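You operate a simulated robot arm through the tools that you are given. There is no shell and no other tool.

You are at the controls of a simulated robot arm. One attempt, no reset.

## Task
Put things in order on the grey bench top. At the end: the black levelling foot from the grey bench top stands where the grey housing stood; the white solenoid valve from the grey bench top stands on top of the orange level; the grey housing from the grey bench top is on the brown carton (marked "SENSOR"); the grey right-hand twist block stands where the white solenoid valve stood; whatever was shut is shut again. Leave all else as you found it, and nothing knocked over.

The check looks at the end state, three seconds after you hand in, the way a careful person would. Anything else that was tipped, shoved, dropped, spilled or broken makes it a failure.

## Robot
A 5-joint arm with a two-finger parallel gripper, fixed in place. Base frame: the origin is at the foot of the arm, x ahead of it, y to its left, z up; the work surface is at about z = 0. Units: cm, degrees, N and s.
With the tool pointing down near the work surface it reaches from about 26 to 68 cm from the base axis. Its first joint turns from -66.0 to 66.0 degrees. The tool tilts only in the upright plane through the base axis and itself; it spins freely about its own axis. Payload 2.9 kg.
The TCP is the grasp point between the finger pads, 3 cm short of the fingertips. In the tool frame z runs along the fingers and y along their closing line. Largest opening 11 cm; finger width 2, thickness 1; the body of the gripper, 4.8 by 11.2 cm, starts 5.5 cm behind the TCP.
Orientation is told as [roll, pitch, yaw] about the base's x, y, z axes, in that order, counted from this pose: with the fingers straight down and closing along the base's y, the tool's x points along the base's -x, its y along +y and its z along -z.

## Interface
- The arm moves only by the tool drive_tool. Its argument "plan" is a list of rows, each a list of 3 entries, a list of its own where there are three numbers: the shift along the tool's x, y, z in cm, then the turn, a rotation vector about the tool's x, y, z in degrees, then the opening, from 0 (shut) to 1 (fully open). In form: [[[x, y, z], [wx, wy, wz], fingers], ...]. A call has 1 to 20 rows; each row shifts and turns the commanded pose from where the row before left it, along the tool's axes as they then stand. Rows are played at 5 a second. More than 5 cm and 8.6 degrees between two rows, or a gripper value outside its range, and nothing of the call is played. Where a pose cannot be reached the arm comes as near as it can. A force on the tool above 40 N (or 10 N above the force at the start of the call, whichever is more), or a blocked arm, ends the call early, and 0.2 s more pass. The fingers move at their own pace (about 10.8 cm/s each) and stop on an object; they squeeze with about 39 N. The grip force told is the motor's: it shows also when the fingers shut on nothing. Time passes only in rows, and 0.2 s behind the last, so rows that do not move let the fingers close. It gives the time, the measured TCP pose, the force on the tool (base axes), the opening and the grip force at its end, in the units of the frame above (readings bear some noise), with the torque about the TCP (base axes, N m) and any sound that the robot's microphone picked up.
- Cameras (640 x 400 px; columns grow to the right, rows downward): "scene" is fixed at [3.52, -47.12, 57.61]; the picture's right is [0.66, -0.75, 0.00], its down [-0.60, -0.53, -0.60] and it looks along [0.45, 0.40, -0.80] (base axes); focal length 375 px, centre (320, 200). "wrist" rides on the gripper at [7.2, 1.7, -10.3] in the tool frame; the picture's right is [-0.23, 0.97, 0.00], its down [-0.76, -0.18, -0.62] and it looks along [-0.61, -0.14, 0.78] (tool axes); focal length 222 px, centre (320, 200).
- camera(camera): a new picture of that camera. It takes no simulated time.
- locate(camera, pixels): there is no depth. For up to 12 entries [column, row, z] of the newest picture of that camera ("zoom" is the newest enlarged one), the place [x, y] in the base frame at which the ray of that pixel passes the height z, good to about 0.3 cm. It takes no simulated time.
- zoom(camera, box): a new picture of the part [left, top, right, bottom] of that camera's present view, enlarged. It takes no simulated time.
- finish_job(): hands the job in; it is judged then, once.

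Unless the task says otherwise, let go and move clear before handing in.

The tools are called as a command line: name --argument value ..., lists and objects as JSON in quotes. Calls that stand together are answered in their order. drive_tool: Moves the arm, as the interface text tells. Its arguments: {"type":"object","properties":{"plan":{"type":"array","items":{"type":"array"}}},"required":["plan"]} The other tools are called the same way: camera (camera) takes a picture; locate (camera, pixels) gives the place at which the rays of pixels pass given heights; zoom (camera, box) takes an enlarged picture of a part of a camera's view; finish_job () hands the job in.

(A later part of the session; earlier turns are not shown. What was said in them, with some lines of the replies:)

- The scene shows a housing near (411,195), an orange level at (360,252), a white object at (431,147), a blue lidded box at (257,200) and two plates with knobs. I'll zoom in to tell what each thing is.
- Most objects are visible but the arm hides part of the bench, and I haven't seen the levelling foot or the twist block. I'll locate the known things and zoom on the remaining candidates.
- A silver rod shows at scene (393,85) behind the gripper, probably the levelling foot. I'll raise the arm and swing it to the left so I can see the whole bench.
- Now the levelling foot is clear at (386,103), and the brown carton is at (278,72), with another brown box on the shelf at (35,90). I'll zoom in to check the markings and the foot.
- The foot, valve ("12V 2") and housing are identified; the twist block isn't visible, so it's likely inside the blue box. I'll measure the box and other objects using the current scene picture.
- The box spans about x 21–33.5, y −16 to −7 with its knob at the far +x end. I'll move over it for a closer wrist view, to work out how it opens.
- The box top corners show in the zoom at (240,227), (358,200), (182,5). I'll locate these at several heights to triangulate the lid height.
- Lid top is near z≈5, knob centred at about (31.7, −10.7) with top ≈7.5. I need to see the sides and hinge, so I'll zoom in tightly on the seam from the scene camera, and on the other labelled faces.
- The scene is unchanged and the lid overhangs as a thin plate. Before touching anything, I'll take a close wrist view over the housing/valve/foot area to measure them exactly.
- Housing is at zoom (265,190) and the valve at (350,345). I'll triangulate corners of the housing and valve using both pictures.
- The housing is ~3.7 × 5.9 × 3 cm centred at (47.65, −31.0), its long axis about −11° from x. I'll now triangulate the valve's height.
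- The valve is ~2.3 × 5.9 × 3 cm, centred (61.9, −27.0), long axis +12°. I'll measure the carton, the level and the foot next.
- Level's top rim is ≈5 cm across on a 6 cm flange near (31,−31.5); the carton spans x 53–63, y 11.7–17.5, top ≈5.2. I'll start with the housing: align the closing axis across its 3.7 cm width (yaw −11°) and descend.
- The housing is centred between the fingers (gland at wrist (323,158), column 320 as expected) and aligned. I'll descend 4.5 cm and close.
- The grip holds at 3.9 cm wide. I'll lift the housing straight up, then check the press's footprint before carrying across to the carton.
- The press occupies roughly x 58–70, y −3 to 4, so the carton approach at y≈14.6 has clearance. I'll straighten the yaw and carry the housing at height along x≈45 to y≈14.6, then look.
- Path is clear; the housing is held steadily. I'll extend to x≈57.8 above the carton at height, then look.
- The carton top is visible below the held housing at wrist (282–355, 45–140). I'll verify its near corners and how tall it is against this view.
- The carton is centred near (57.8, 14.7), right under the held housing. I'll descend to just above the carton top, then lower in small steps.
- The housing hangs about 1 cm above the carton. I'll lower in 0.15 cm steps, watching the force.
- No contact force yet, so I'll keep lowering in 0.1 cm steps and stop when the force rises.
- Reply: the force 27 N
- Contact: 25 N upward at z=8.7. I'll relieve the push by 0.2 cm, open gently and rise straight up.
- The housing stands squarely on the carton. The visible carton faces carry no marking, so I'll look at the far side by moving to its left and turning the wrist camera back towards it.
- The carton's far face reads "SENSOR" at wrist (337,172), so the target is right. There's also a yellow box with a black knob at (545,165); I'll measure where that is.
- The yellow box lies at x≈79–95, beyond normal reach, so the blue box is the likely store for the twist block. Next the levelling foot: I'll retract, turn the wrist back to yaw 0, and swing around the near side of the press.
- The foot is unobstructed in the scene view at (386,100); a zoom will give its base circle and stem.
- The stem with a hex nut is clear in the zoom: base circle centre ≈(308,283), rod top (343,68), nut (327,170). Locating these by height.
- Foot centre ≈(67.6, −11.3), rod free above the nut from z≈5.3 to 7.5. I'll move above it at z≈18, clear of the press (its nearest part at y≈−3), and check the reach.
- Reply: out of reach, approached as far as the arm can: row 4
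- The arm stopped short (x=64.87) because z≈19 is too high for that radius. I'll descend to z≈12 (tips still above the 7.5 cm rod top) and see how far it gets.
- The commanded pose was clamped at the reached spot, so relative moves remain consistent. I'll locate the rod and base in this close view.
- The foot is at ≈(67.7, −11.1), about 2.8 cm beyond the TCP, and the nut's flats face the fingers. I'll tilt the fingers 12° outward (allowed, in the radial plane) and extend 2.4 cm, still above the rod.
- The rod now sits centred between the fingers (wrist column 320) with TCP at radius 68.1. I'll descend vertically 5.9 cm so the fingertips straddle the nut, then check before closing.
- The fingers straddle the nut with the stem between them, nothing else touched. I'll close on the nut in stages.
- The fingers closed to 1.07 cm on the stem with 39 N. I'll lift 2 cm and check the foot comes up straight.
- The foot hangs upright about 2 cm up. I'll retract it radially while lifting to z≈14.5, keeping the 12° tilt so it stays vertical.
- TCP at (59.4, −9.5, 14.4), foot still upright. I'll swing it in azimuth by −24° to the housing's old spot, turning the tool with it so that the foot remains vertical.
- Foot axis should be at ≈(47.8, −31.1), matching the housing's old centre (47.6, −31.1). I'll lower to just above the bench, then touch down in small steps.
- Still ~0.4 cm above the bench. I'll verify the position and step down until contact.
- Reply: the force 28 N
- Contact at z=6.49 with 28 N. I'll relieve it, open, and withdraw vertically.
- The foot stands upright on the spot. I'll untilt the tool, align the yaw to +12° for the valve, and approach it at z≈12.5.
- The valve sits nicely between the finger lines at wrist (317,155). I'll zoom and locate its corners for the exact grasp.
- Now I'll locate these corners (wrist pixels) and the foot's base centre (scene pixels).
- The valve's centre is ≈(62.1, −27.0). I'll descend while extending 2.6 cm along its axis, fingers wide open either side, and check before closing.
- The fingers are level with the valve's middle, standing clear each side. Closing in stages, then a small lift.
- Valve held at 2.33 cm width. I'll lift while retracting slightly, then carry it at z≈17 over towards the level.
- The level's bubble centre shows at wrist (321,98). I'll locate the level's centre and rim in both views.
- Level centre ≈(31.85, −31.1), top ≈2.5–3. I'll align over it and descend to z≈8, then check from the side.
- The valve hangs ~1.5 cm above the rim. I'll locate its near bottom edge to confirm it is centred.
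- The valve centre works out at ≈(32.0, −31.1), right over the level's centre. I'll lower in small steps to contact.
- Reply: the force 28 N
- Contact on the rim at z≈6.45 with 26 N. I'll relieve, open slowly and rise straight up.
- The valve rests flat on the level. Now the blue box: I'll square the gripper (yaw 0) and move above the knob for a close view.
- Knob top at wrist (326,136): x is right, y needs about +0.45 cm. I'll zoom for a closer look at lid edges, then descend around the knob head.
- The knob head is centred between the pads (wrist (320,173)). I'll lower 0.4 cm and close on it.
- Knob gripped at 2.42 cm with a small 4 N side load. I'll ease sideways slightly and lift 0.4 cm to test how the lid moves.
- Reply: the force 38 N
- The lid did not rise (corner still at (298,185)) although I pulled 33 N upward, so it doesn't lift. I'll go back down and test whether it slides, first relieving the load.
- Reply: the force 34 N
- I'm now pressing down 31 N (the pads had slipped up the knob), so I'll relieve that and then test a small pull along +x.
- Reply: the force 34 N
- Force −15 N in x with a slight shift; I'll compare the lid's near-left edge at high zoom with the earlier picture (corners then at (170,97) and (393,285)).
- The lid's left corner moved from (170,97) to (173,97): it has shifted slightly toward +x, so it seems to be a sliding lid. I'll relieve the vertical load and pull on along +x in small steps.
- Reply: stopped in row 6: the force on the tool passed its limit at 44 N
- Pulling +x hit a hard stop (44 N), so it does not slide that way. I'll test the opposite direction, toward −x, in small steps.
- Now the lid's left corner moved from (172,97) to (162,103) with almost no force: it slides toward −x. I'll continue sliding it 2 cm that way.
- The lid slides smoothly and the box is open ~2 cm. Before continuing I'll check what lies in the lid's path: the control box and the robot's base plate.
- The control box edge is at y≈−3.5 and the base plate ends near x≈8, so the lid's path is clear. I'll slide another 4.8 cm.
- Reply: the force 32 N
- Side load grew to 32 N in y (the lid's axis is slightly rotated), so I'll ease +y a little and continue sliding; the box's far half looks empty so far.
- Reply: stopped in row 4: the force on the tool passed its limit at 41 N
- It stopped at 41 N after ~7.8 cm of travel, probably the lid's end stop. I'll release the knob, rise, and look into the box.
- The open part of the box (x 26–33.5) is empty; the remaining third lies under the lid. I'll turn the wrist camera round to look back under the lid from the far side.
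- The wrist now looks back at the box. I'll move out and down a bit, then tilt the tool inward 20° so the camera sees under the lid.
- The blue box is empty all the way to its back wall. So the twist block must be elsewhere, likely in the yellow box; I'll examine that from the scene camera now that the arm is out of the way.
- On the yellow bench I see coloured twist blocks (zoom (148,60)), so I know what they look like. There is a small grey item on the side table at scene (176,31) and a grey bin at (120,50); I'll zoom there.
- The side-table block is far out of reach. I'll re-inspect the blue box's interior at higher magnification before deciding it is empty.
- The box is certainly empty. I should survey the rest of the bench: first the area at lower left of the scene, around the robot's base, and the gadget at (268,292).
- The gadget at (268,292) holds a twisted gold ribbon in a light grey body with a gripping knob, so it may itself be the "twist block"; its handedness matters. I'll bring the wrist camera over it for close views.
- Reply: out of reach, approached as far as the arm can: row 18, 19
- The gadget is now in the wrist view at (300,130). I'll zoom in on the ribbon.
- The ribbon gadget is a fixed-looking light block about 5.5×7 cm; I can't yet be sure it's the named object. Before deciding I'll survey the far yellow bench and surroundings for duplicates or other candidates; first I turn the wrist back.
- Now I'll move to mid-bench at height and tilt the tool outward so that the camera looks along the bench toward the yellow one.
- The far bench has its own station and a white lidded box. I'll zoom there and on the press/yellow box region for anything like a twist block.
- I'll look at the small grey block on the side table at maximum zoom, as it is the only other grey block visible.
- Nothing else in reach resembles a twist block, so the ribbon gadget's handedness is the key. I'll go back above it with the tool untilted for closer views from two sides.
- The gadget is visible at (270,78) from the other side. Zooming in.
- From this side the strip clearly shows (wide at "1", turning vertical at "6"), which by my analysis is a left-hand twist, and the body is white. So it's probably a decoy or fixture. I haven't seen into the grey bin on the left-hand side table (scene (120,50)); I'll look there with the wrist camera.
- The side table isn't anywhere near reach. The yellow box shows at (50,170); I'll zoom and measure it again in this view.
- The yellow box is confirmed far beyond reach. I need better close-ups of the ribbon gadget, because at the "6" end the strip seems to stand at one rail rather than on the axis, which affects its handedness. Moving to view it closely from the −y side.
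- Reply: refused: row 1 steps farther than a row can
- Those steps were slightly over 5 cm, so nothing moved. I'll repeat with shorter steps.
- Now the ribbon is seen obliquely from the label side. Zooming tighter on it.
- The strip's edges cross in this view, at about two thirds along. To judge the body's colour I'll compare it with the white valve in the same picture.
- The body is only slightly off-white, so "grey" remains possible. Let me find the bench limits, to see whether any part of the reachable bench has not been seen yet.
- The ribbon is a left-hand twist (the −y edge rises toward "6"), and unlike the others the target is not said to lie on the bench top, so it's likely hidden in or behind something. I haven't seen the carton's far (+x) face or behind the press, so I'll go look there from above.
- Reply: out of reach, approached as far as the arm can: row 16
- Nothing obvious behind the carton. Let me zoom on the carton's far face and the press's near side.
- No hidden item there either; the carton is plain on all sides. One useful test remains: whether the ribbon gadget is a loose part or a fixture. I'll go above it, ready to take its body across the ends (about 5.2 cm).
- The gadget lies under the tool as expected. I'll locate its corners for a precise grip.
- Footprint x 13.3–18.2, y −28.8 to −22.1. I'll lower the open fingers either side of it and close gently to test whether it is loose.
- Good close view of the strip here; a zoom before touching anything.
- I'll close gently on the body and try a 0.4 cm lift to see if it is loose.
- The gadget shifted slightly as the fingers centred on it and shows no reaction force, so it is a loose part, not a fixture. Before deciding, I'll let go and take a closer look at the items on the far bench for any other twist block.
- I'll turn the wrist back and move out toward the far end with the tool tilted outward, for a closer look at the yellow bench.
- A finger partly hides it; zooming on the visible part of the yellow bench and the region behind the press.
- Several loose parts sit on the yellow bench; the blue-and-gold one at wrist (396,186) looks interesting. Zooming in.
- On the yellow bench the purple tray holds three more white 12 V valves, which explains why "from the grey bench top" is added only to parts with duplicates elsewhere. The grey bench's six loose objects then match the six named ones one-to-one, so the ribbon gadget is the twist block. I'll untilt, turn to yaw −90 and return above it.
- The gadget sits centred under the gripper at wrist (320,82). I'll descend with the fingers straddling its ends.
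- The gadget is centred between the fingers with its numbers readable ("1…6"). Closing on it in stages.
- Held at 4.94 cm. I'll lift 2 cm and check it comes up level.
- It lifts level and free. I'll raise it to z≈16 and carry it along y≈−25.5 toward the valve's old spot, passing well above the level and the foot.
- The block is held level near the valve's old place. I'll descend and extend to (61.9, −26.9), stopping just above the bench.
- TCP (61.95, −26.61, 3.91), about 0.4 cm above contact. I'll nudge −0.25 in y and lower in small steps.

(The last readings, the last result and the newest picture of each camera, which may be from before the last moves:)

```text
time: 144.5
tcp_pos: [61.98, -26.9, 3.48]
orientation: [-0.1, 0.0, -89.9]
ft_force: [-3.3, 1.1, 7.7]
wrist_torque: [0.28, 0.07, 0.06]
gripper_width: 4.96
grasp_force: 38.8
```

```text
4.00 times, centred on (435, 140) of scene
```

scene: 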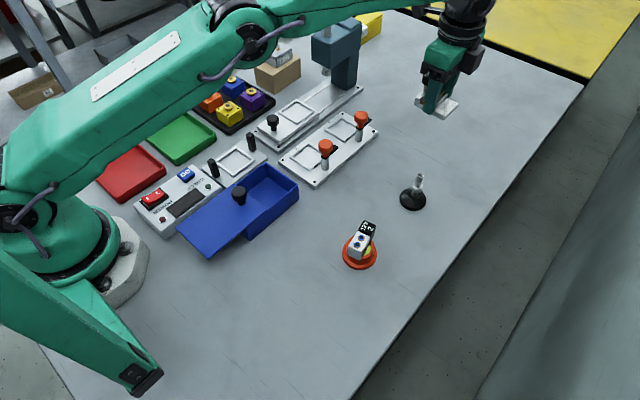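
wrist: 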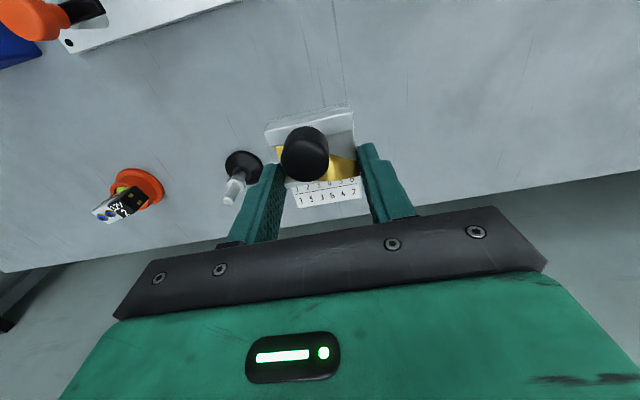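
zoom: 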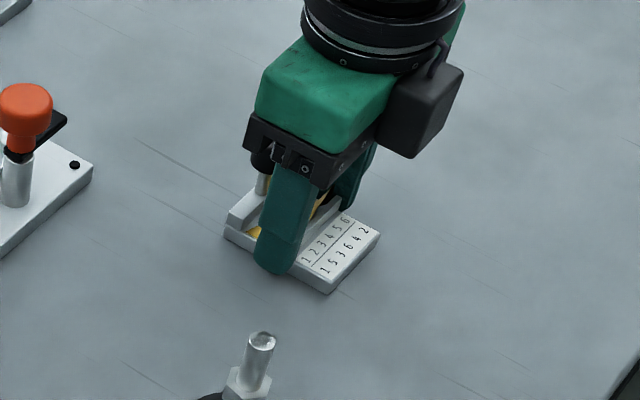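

Contact with 7.7 N at z=3.48. I'll release, rise straight up, then retract.

drive_tool --plan '[[[0, 0, 0], [0, 0, 0], 0.5], [[0, 0, 0], [0, 0, 0], 0.62], [[0, 0, 0], [0, 0, 0], 0.65], [[0, 0, -1.5], [0, 0, 0], 0.65], [[0, 0, -2.5], [0, 0, 0], 0.65], [[0, -1.5, -3], [0, 0, 0], 0.65], [[0, -2, -3.5], [0, 0, 0], 0.65], [[0, -3, -3.5], [0, 0, 0], 0.65], [[0, -4, -1], [0, 0, 0], 0.65]]'

camera --camera "scene"

camera --camera "wrist"

zoom --camera "scene" --box '[380, 90, 490, 190]'

```text
time: 146.5
tcp_pos: [51.63, -26.86, 18.36]
orientation: [-0.2, 0.1, -89.8]
ft_force: [-0.4, 0.4, -0.2]
wrist_torque: [0.0, -0.02, 0.0]
gripper_width: 7.14
grasp_force: 0.1
```

```text
taken
```

scene: 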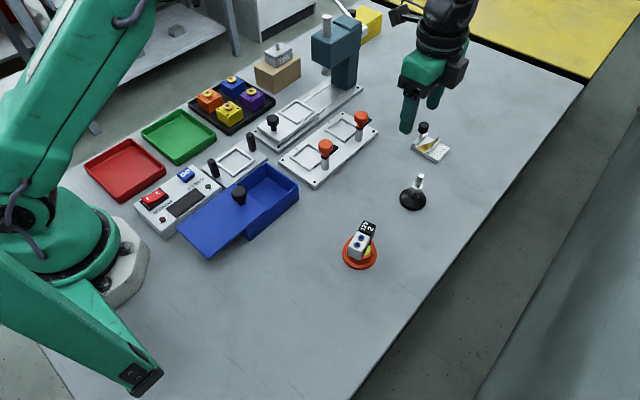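

```text
taken
```

wrist: 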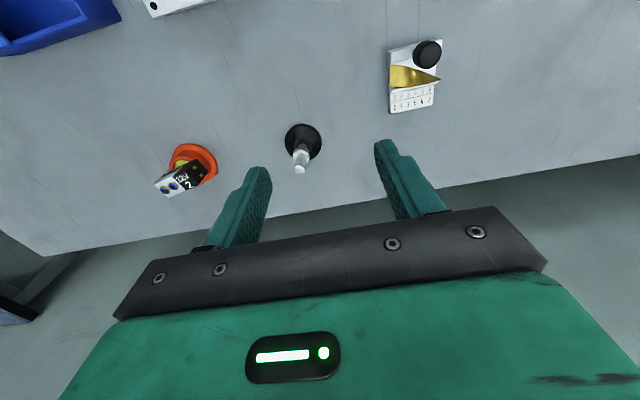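

```text
4.00 times, centred on (435, 140) of scene
```

zoom: 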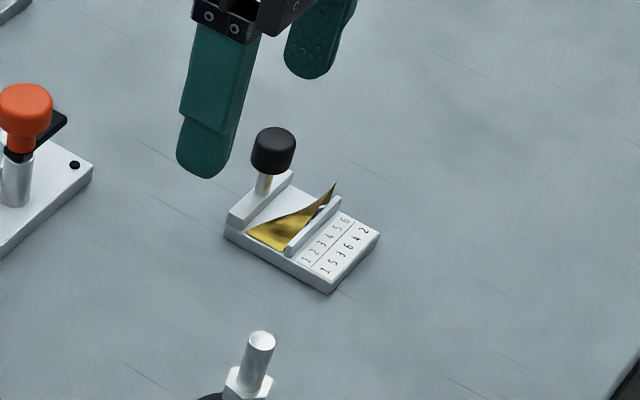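

The twist block stands on the valve's old spot. Now to shut the blue box: I'll turn to yaw 0 and return above its knob at about (24.1, −10.5).

drive_tool --plan '[[[0, 0, 0], [0, 0, -8.2], 0.5], [[0, 0, 0], [0, 0, -8.2], 0.5], [[0, 0, 0], [0, 0, -8.2], 0.5], [[0, 0, 0], [0, 0, -8.2], 0.5], [[0, 0, 0], [0, 0, -8.2], 0.5], [[0, 0, 0], [0, 0, -8.2], 0.5], [[0, 0, 0], [0, 0, -8.2], 0.5], [[0, 0, 0], [0, 0, -8.2], 0.5], [[0, 0, 0], [0, 0, -8.2], 0.5], [[0, 0, 0], [0, 0, -8.1], 0.5], [[0, 0, 0], [0, 0, -8.1], 0.5], [[3.93, 2.33, 0], [0, 0, 0], 0.5], [[3.93, 2.33, 0], [0, 0, 0], 0.5], [[3.93, 2.33, 0], [0, 0, 0], 0.5], [[3.93, 2.33, 0], [0, 0, 0], 0.5], [[3.93, 2.33, 0], [0, 0, 0], 0.5], [[3.93, 2.33, 0], [0, 0, 0], 0.5], [[3.9, 2.33, 0], [0, 0, 0], 0.5]]'

camera --camera "wrist"

zoom --camera "wrist" --box '[240, 50, 420, 190]'

```text
time: 150.3
tcp_pos: [24.26, -10.76, 18.65]
orientation: [0.1, 0.2, 0.2]
ft_force: [-0.1, -0.7, 0.5]
wrist_torque: [0.0, -0.02, 0.0]
gripper_width: 5.52
grasp_force: 0.1
```

```text
taken
```

wrist: 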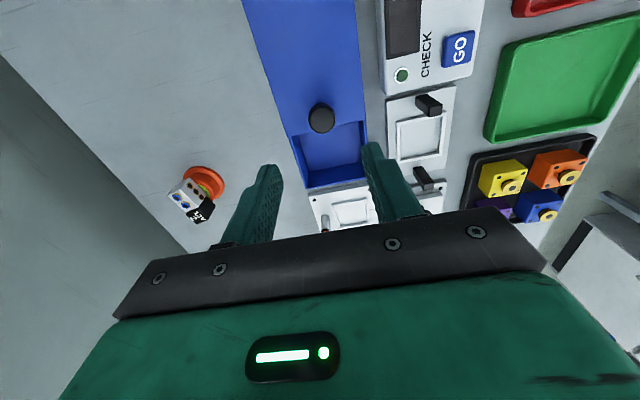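

```text
2.86 times, centred on (330, 120) of wrist
```

zoom: 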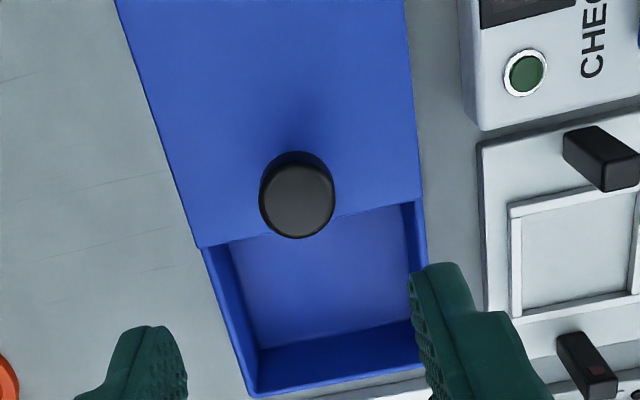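

The knob is right below at (321,118). I'll lower around it (x −0.2) and grip it again.

drive_tool --plan '[[[0.2, 0.1, 4], [0, 0, 0], 0.5], [[0, 0, 4], [0, 0, 0], 0.5], [[0, 0, 1.5], [0, 0, 0], 0.5], [[0, 0, 0.4], [0, 0, 0], 0.5], [[0, 0, 0], [0, 0, 0], 0.5]]'

camera --camera "wrist"

```text
time: 151.5
tcp_pos: [23.81, -10.44, 8.48]
orientation: [0.1, 0.2, 0.1]
ft_force: [0.3, -1.1, -0.5]
wrist_torque: [0.0, -0.02, -0.03]
gripper_width: 5.52
grasp_force: 0.0
```

```text
taken
```

wrist: 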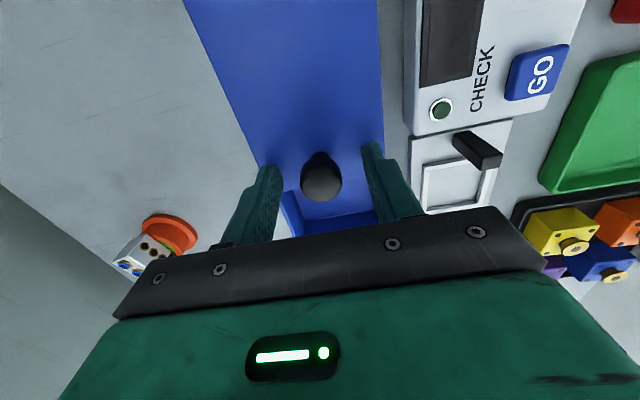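

The knob head is centred at (321,176). I'll raise 0.2 cm, close on it, and start sliding the lid back toward +x.

drive_tool --plan '[[[0, 0, -0.2], [0, 0, 0], 0.5], [[0, 0, 0], [0, 0, 0], 0.38], [[0, 0, 0], [0, 0, 0], 0.3], [[0, 0, 0], [0, 0, 0], 0.24], [[0, 0, 0], [0, 0, 0], 0], [[0, 0, 0], [0, 0, 0], 0]]'

drive_tool --plan '[[[-0.2, 0, 0], [0, 0, 0], 0], [[-0.4, 0, 0], [0, 0, 0], 0], [[-0.4, 0, 0], [0, 0, 0], 0], [[-0.4, 0, 0], [0, 0, 0], 0], [[-0.4, 0, 0], [0, 0, 0], 0], [[0, 0, 0], [0, 0, 0], 0]]'

zoom --camera "scene" --box '[180, 135, 320, 260]'

```text
time: 152.9
tcp_pos: [23.9, -10.44, 8.78]
orientation: [0.1, 0.3, 0.2]
ft_force: [-0.2, 13.0, 6.5]
wrist_torque: [0.18, 0.18, 0.02]
gripper_width: 2.47
grasp_force: 45.4
```

```text
time: 154.4
tcp_pos: [25.51, -10.62, 8.75]
orientation: [0.3, 0.4, 0.3]
ft_force: [0.7, 4.6, 2.0]
wrist_torque: [0.01, -0.32, -0.08]
gripper_width: 2.46
grasp_force: 44.6
stopped in row 6: the force on the tool passed its limit at 41 N (the readings are from after the stop); the commanded pose is now the measured one
```

```text
3.20 times, centred on (250, 198) of scene
```

zoom: 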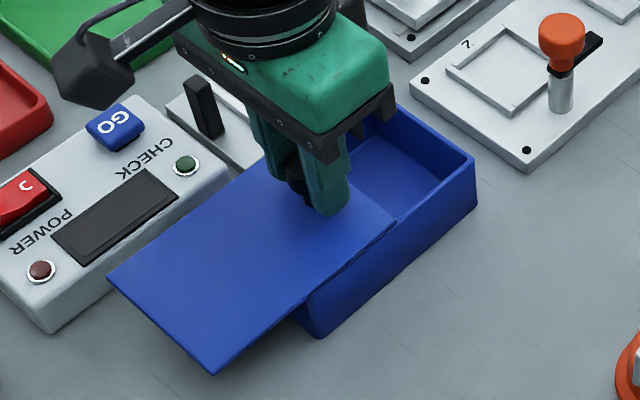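

The lid moved 1.6 cm back before a load spike ended the call. I'll continue in shorter moves, trimming side load as I go.

drive_tool --plan '[[[0, 0.02, 0], [0, 0, 0], 0], [[-0.3, 0, 0], [0, 0, 0], 0], [[-0.3, 0, 0], [0, 0, 0], 0], [[-0.3, 0, 0], [0, 0, 0], 0], [[0, 0, 0], [0, 0, 0], 0]]'

```text
time: 155.6
tcp_pos: [26.28, -10.49, 8.79]
orientation: [0.2, 0.6, 0.2]
ft_force: [0.7, 0.1, -21.5]
wrist_torque: [-0.09, -0.8, 0.0]
gripper_width: 2.45
grasp_force: 44.7
```

Side load is nil now but there's a −21 N vertical pull; I'll lower 0.05 and continue.

drive_tool --plan '[[[0, 0, 0.05], [0, 0, 0], 0], [[-0.3, 0, 0], [0, 0, 0], 0], [[-0.3, 0, 0], [0, 0, 0], 0], [[-0.3, 0, 0], [0, 0, 0], 0], [[-0.3, 0, 0], [0, 0, 0], 0], [[-0.3, 0, 0], [0, 0, 0], 0], [[0, 0, 0], [0, 0, 0], 0]]'

```text
time: 157.2
tcp_pos: [28.06, -10.46, 8.81]
orientation: [0.1, 0.2, 0.2]
ft_force: [-0.3, -13.0, 5.0]
wrist_torque: [-0.19, 0.96, 0.03]
gripper_width: 2.45
grasp_force: 45.0
```

Moving smoothly, with −13 N side load; I'll trim y by −0.03 and continue.

drive_tool --plan '[[[0, -0.03, 0], [0, 0, 0], 0], [[-0.3, 0, 0], [0, 0, 0], 0], [[-0.3, -0.01, 0], [0, 0, 0], 0], [[-0.3, 0, 0], [0, 0, 0], 0], [[-0.3, -0.01, 0], [0, 0, 0], 0], [[-0.3, 0, 0], [0, 0, 0], 0], [[0, 0, 0], [0, 0, 0], 0]]'

zoom --camera "scene" --box '[195, 145, 315, 255]'

```text
time: 158.7
tcp_pos: [29.51, -10.5, 8.7]
orientation: [0.2, 0.4, 0.4]
ft_force: [-0.6, 3.7, 2.6]
wrist_torque: [-0.02, -0.19, -0.06]
gripper_width: 2.46
grasp_force: 44.8
stopped in row 7: the force on the tool passed its limit at 40 N (the readings are from after the stop); the commanded pose is now the measured one
```

```text
3.64 times, centred on (255, 200) of scene
```

zoom: 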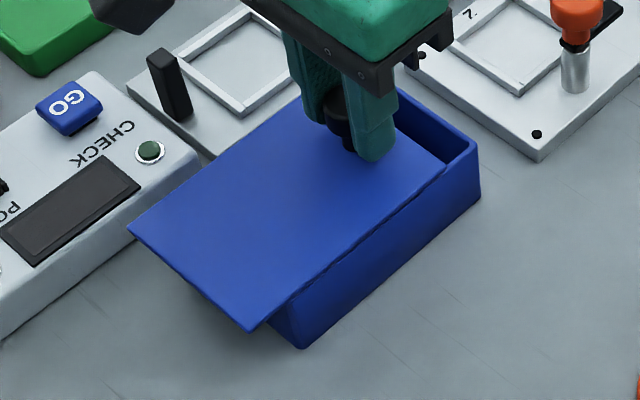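

The lid is ~2.3 cm from closed and the box hasn't moved (base corner still at (250,240.6)). Continuing in small moves.

drive_tool --plan '[[[-0.25, 0, 0], [0, 0, 0], 0], [[-0.3, 0, 0], [0, 0, 0], 0], [[-0.3, 0, 0], [0, 0, 0], 0], [[-0.3, 0, 0], [0, 0, 0], 0], [[0, 0, 0], [0, 0, 0], 0]]'

```text
time: 159.9
tcp_pos: [30.6, -10.54, 8.78]
orientation: [0.3, 0.4, 0.5]
ft_force: [-0.1, -5.1, -12.1]
wrist_torque: [-0.15, -0.82, -0.04]
gripper_width: 2.46
grasp_force: 45.2
```

drive_tool --plan '[[[-0.2, -0.01, 0.03], [0, 0, 0], 0], [[-0.2, 0, 0], [0, 0, 0], 0], [[-0.2, 0, 0], [0, 0, 0], 0], [[-0.2, 0, 0], [0, 0, 0], 0], [[-0.15, 0, 0], [0, 0, 0], 0], [[0, 0, 0], [0, 0, 0], 0]]'

zoom --camera "scene" --box '[205, 185, 265, 245]'

zoom --camera "scene" --box '[250, 150, 310, 215]'

```text
time: 161.3
tcp_pos: [31.66, -10.59, 8.63]
orientation: [0.2, 0.4, 0.4]
ft_force: [0.3, 9.7, 21.9]
wrist_torque: [0.16, 0.82, 0.03]
gripper_width: 2.46
grasp_force: 45.0
```

```text
6.67 times, centred on (235, 215) of scene
```

zoom: 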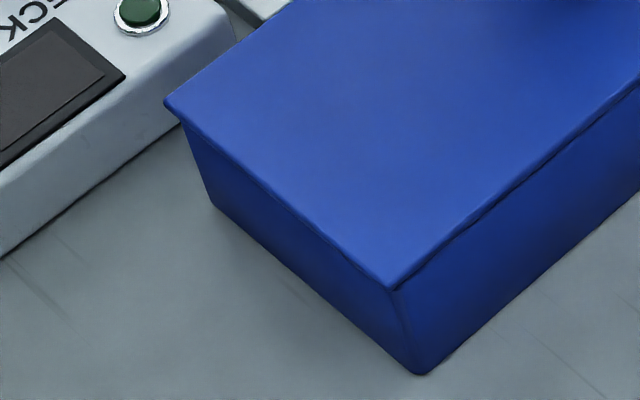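

```text
6.15 times, centred on (280, 182) of scene
```

zoom: 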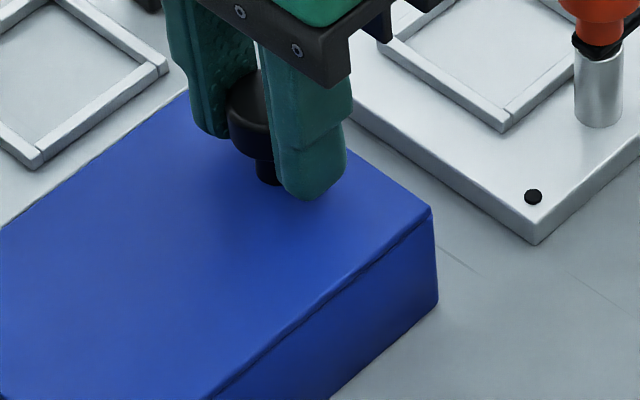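

Left lid corner at (163,102) versus (170,97) when shut: about 0.2 cm to go. Nudging to the stop.

drive_tool --plan '[[[-0.08, 0.02, -0.03], [0, 0, 0], 0], [[-0.08, 0, 0], [0, 0, 0], 0], [[-0.08, 0, 0], [0, 0, 0], 0], [[0, 0, 0], [0, 0, 0], 0]]'

zoom --camera "scene" --box '[205, 185, 265, 245]'

```text
time: 162.3
tcp_pos: [31.85, -10.51, 8.68]
orientation: [0.2, 0.5, 0.3]
ft_force: [-4.6, 7.0, 15.1]
wrist_torque: [0.02, -0.62, 0.04]
gripper_width: 2.44
grasp_force: 45.0
```

```text
6.67 times, centred on (235, 215) of scene
```

zoom: 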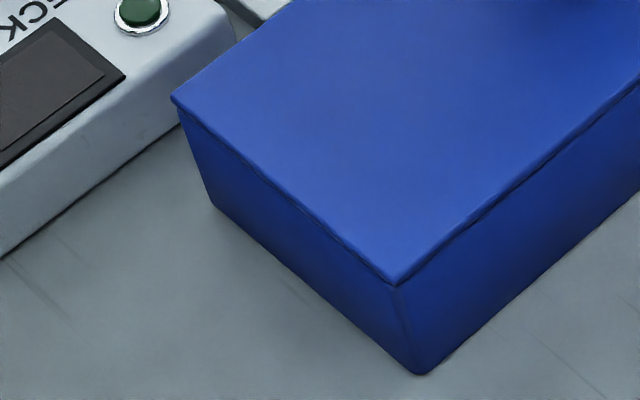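

The lid corners are back at (171,98) and (393,285), as at the start: shut. I'll release the knob and rise.

drive_tool --plan '[[[0, 0.01, -0.04], [0, 0, 0], 0], [[0, 0, 0], [0, 0, 0], 0.3], [[0, 0, 0], [0, 0, 0], 0.45], [[0, 0, 0], [0, 0, 0], 0.5], [[0, 0, -1], [0, 0, 0], 0.5], [[0, 0, -3], [0, 0, 0], 0.5], [[0, 0, -4], [0, 0, 0], 0.5], [[0, 0, -4.5], [0, 0, 0], 0.5], [[0, 0, -4], [0, 0, 0], 0.5], [[0, 4, 0], [0, 0, 0], 0.5], [[0, 4, 0], [0, 0, 0], 0.5], [[0, 4, 0], [0, 0, 0], 0.5], [[0, 4, 0], [0, 0, 0], 0.5], [[0, 4, 0], [0, 0, 0], 0.5]]'

camera --camera "scene"

zoom --camera "scene" --box '[205, 145, 315, 250]'

zoom --camera "scene" --box '[330, 110, 490, 280]'

camera --camera "wrist"

```text
time: 165.3
tcp_pos: [31.69, 9.57, 25.3]
orientation: [-0.2, 0.5, 0.3]
ft_force: [0.1, 0.3, 0.2]
wrist_torque: [-0.03, 0.01, 0.04]
gripper_width: 5.5
grasp_force: 0.0
```

```text
taken
```

scene: 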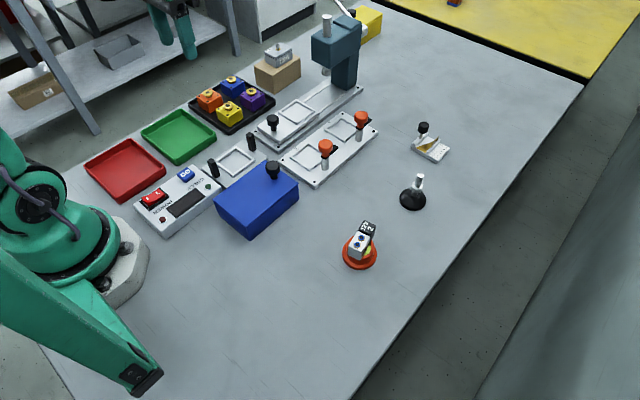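

```text
3.81 times, centred on (260, 198) of scene
```

zoom: 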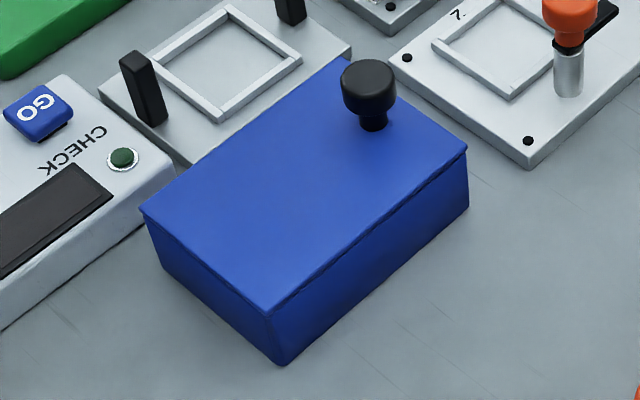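

```text
2.35 times, centred on (410, 195) of scene
```

zoom: 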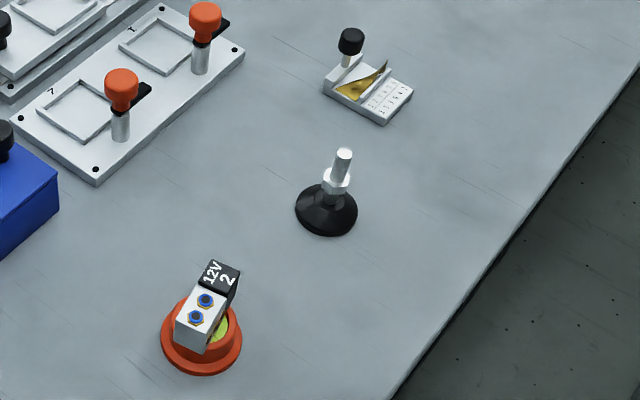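

```text
taken
```

wrist: 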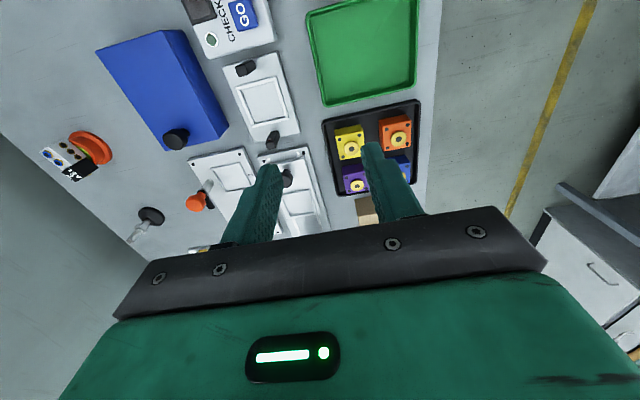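

All parts stand where they should: housing on the SENSOR carton (278,55), foot at (412,195), valve on the level (362,245) and twist block on the valve's old spot (430,145). The blue box is shut, nothing is knocked over, and the arm is clear. My one doubt is the twist block. It is the only one I could find within reach, but its strip looked left-handed to me and its body off-white, so I'm handing in on elimination.

finish_job

```text
The job is handed in.
```

I handed the job in, but I'm not sure the block I moved is the "grey right-hand twist block". The other parts of the job look done.

| Item | End state |
|---|---|
| Grey housing | On the brown carton. I checked that the carton's far side reads "SENSOR". |
| Black levelling foot | Upright where the housing stood, within about half a centimetre. |
| White solenoid valve ("12V 2") | Flat on top of the orange level. |
| Blue box | Shut again, with the lid corners back where they were in the first pictures. |
| Twist block | The numbered block with the gold strip now stands where the valve stood. |

**Why I doubt the twist block:** it was the only one I found within reach, so I chose it by elimination.
- **Handedness:** from several close views its strip looked like a left-hand twist to me, not a right-hand one.
- **Colour:** its body looks off-white rather than clearly grey.

If the right-hand block is somewhere else, then I moved the wrong part and that item has failed.

**Where I looked:** I opened the blue box while searching and it was empty to the back wall. A shut yellow box at the far end of the bench is out of the arm's reach, so I couldn't look inside it.

Nothing was knocked over.
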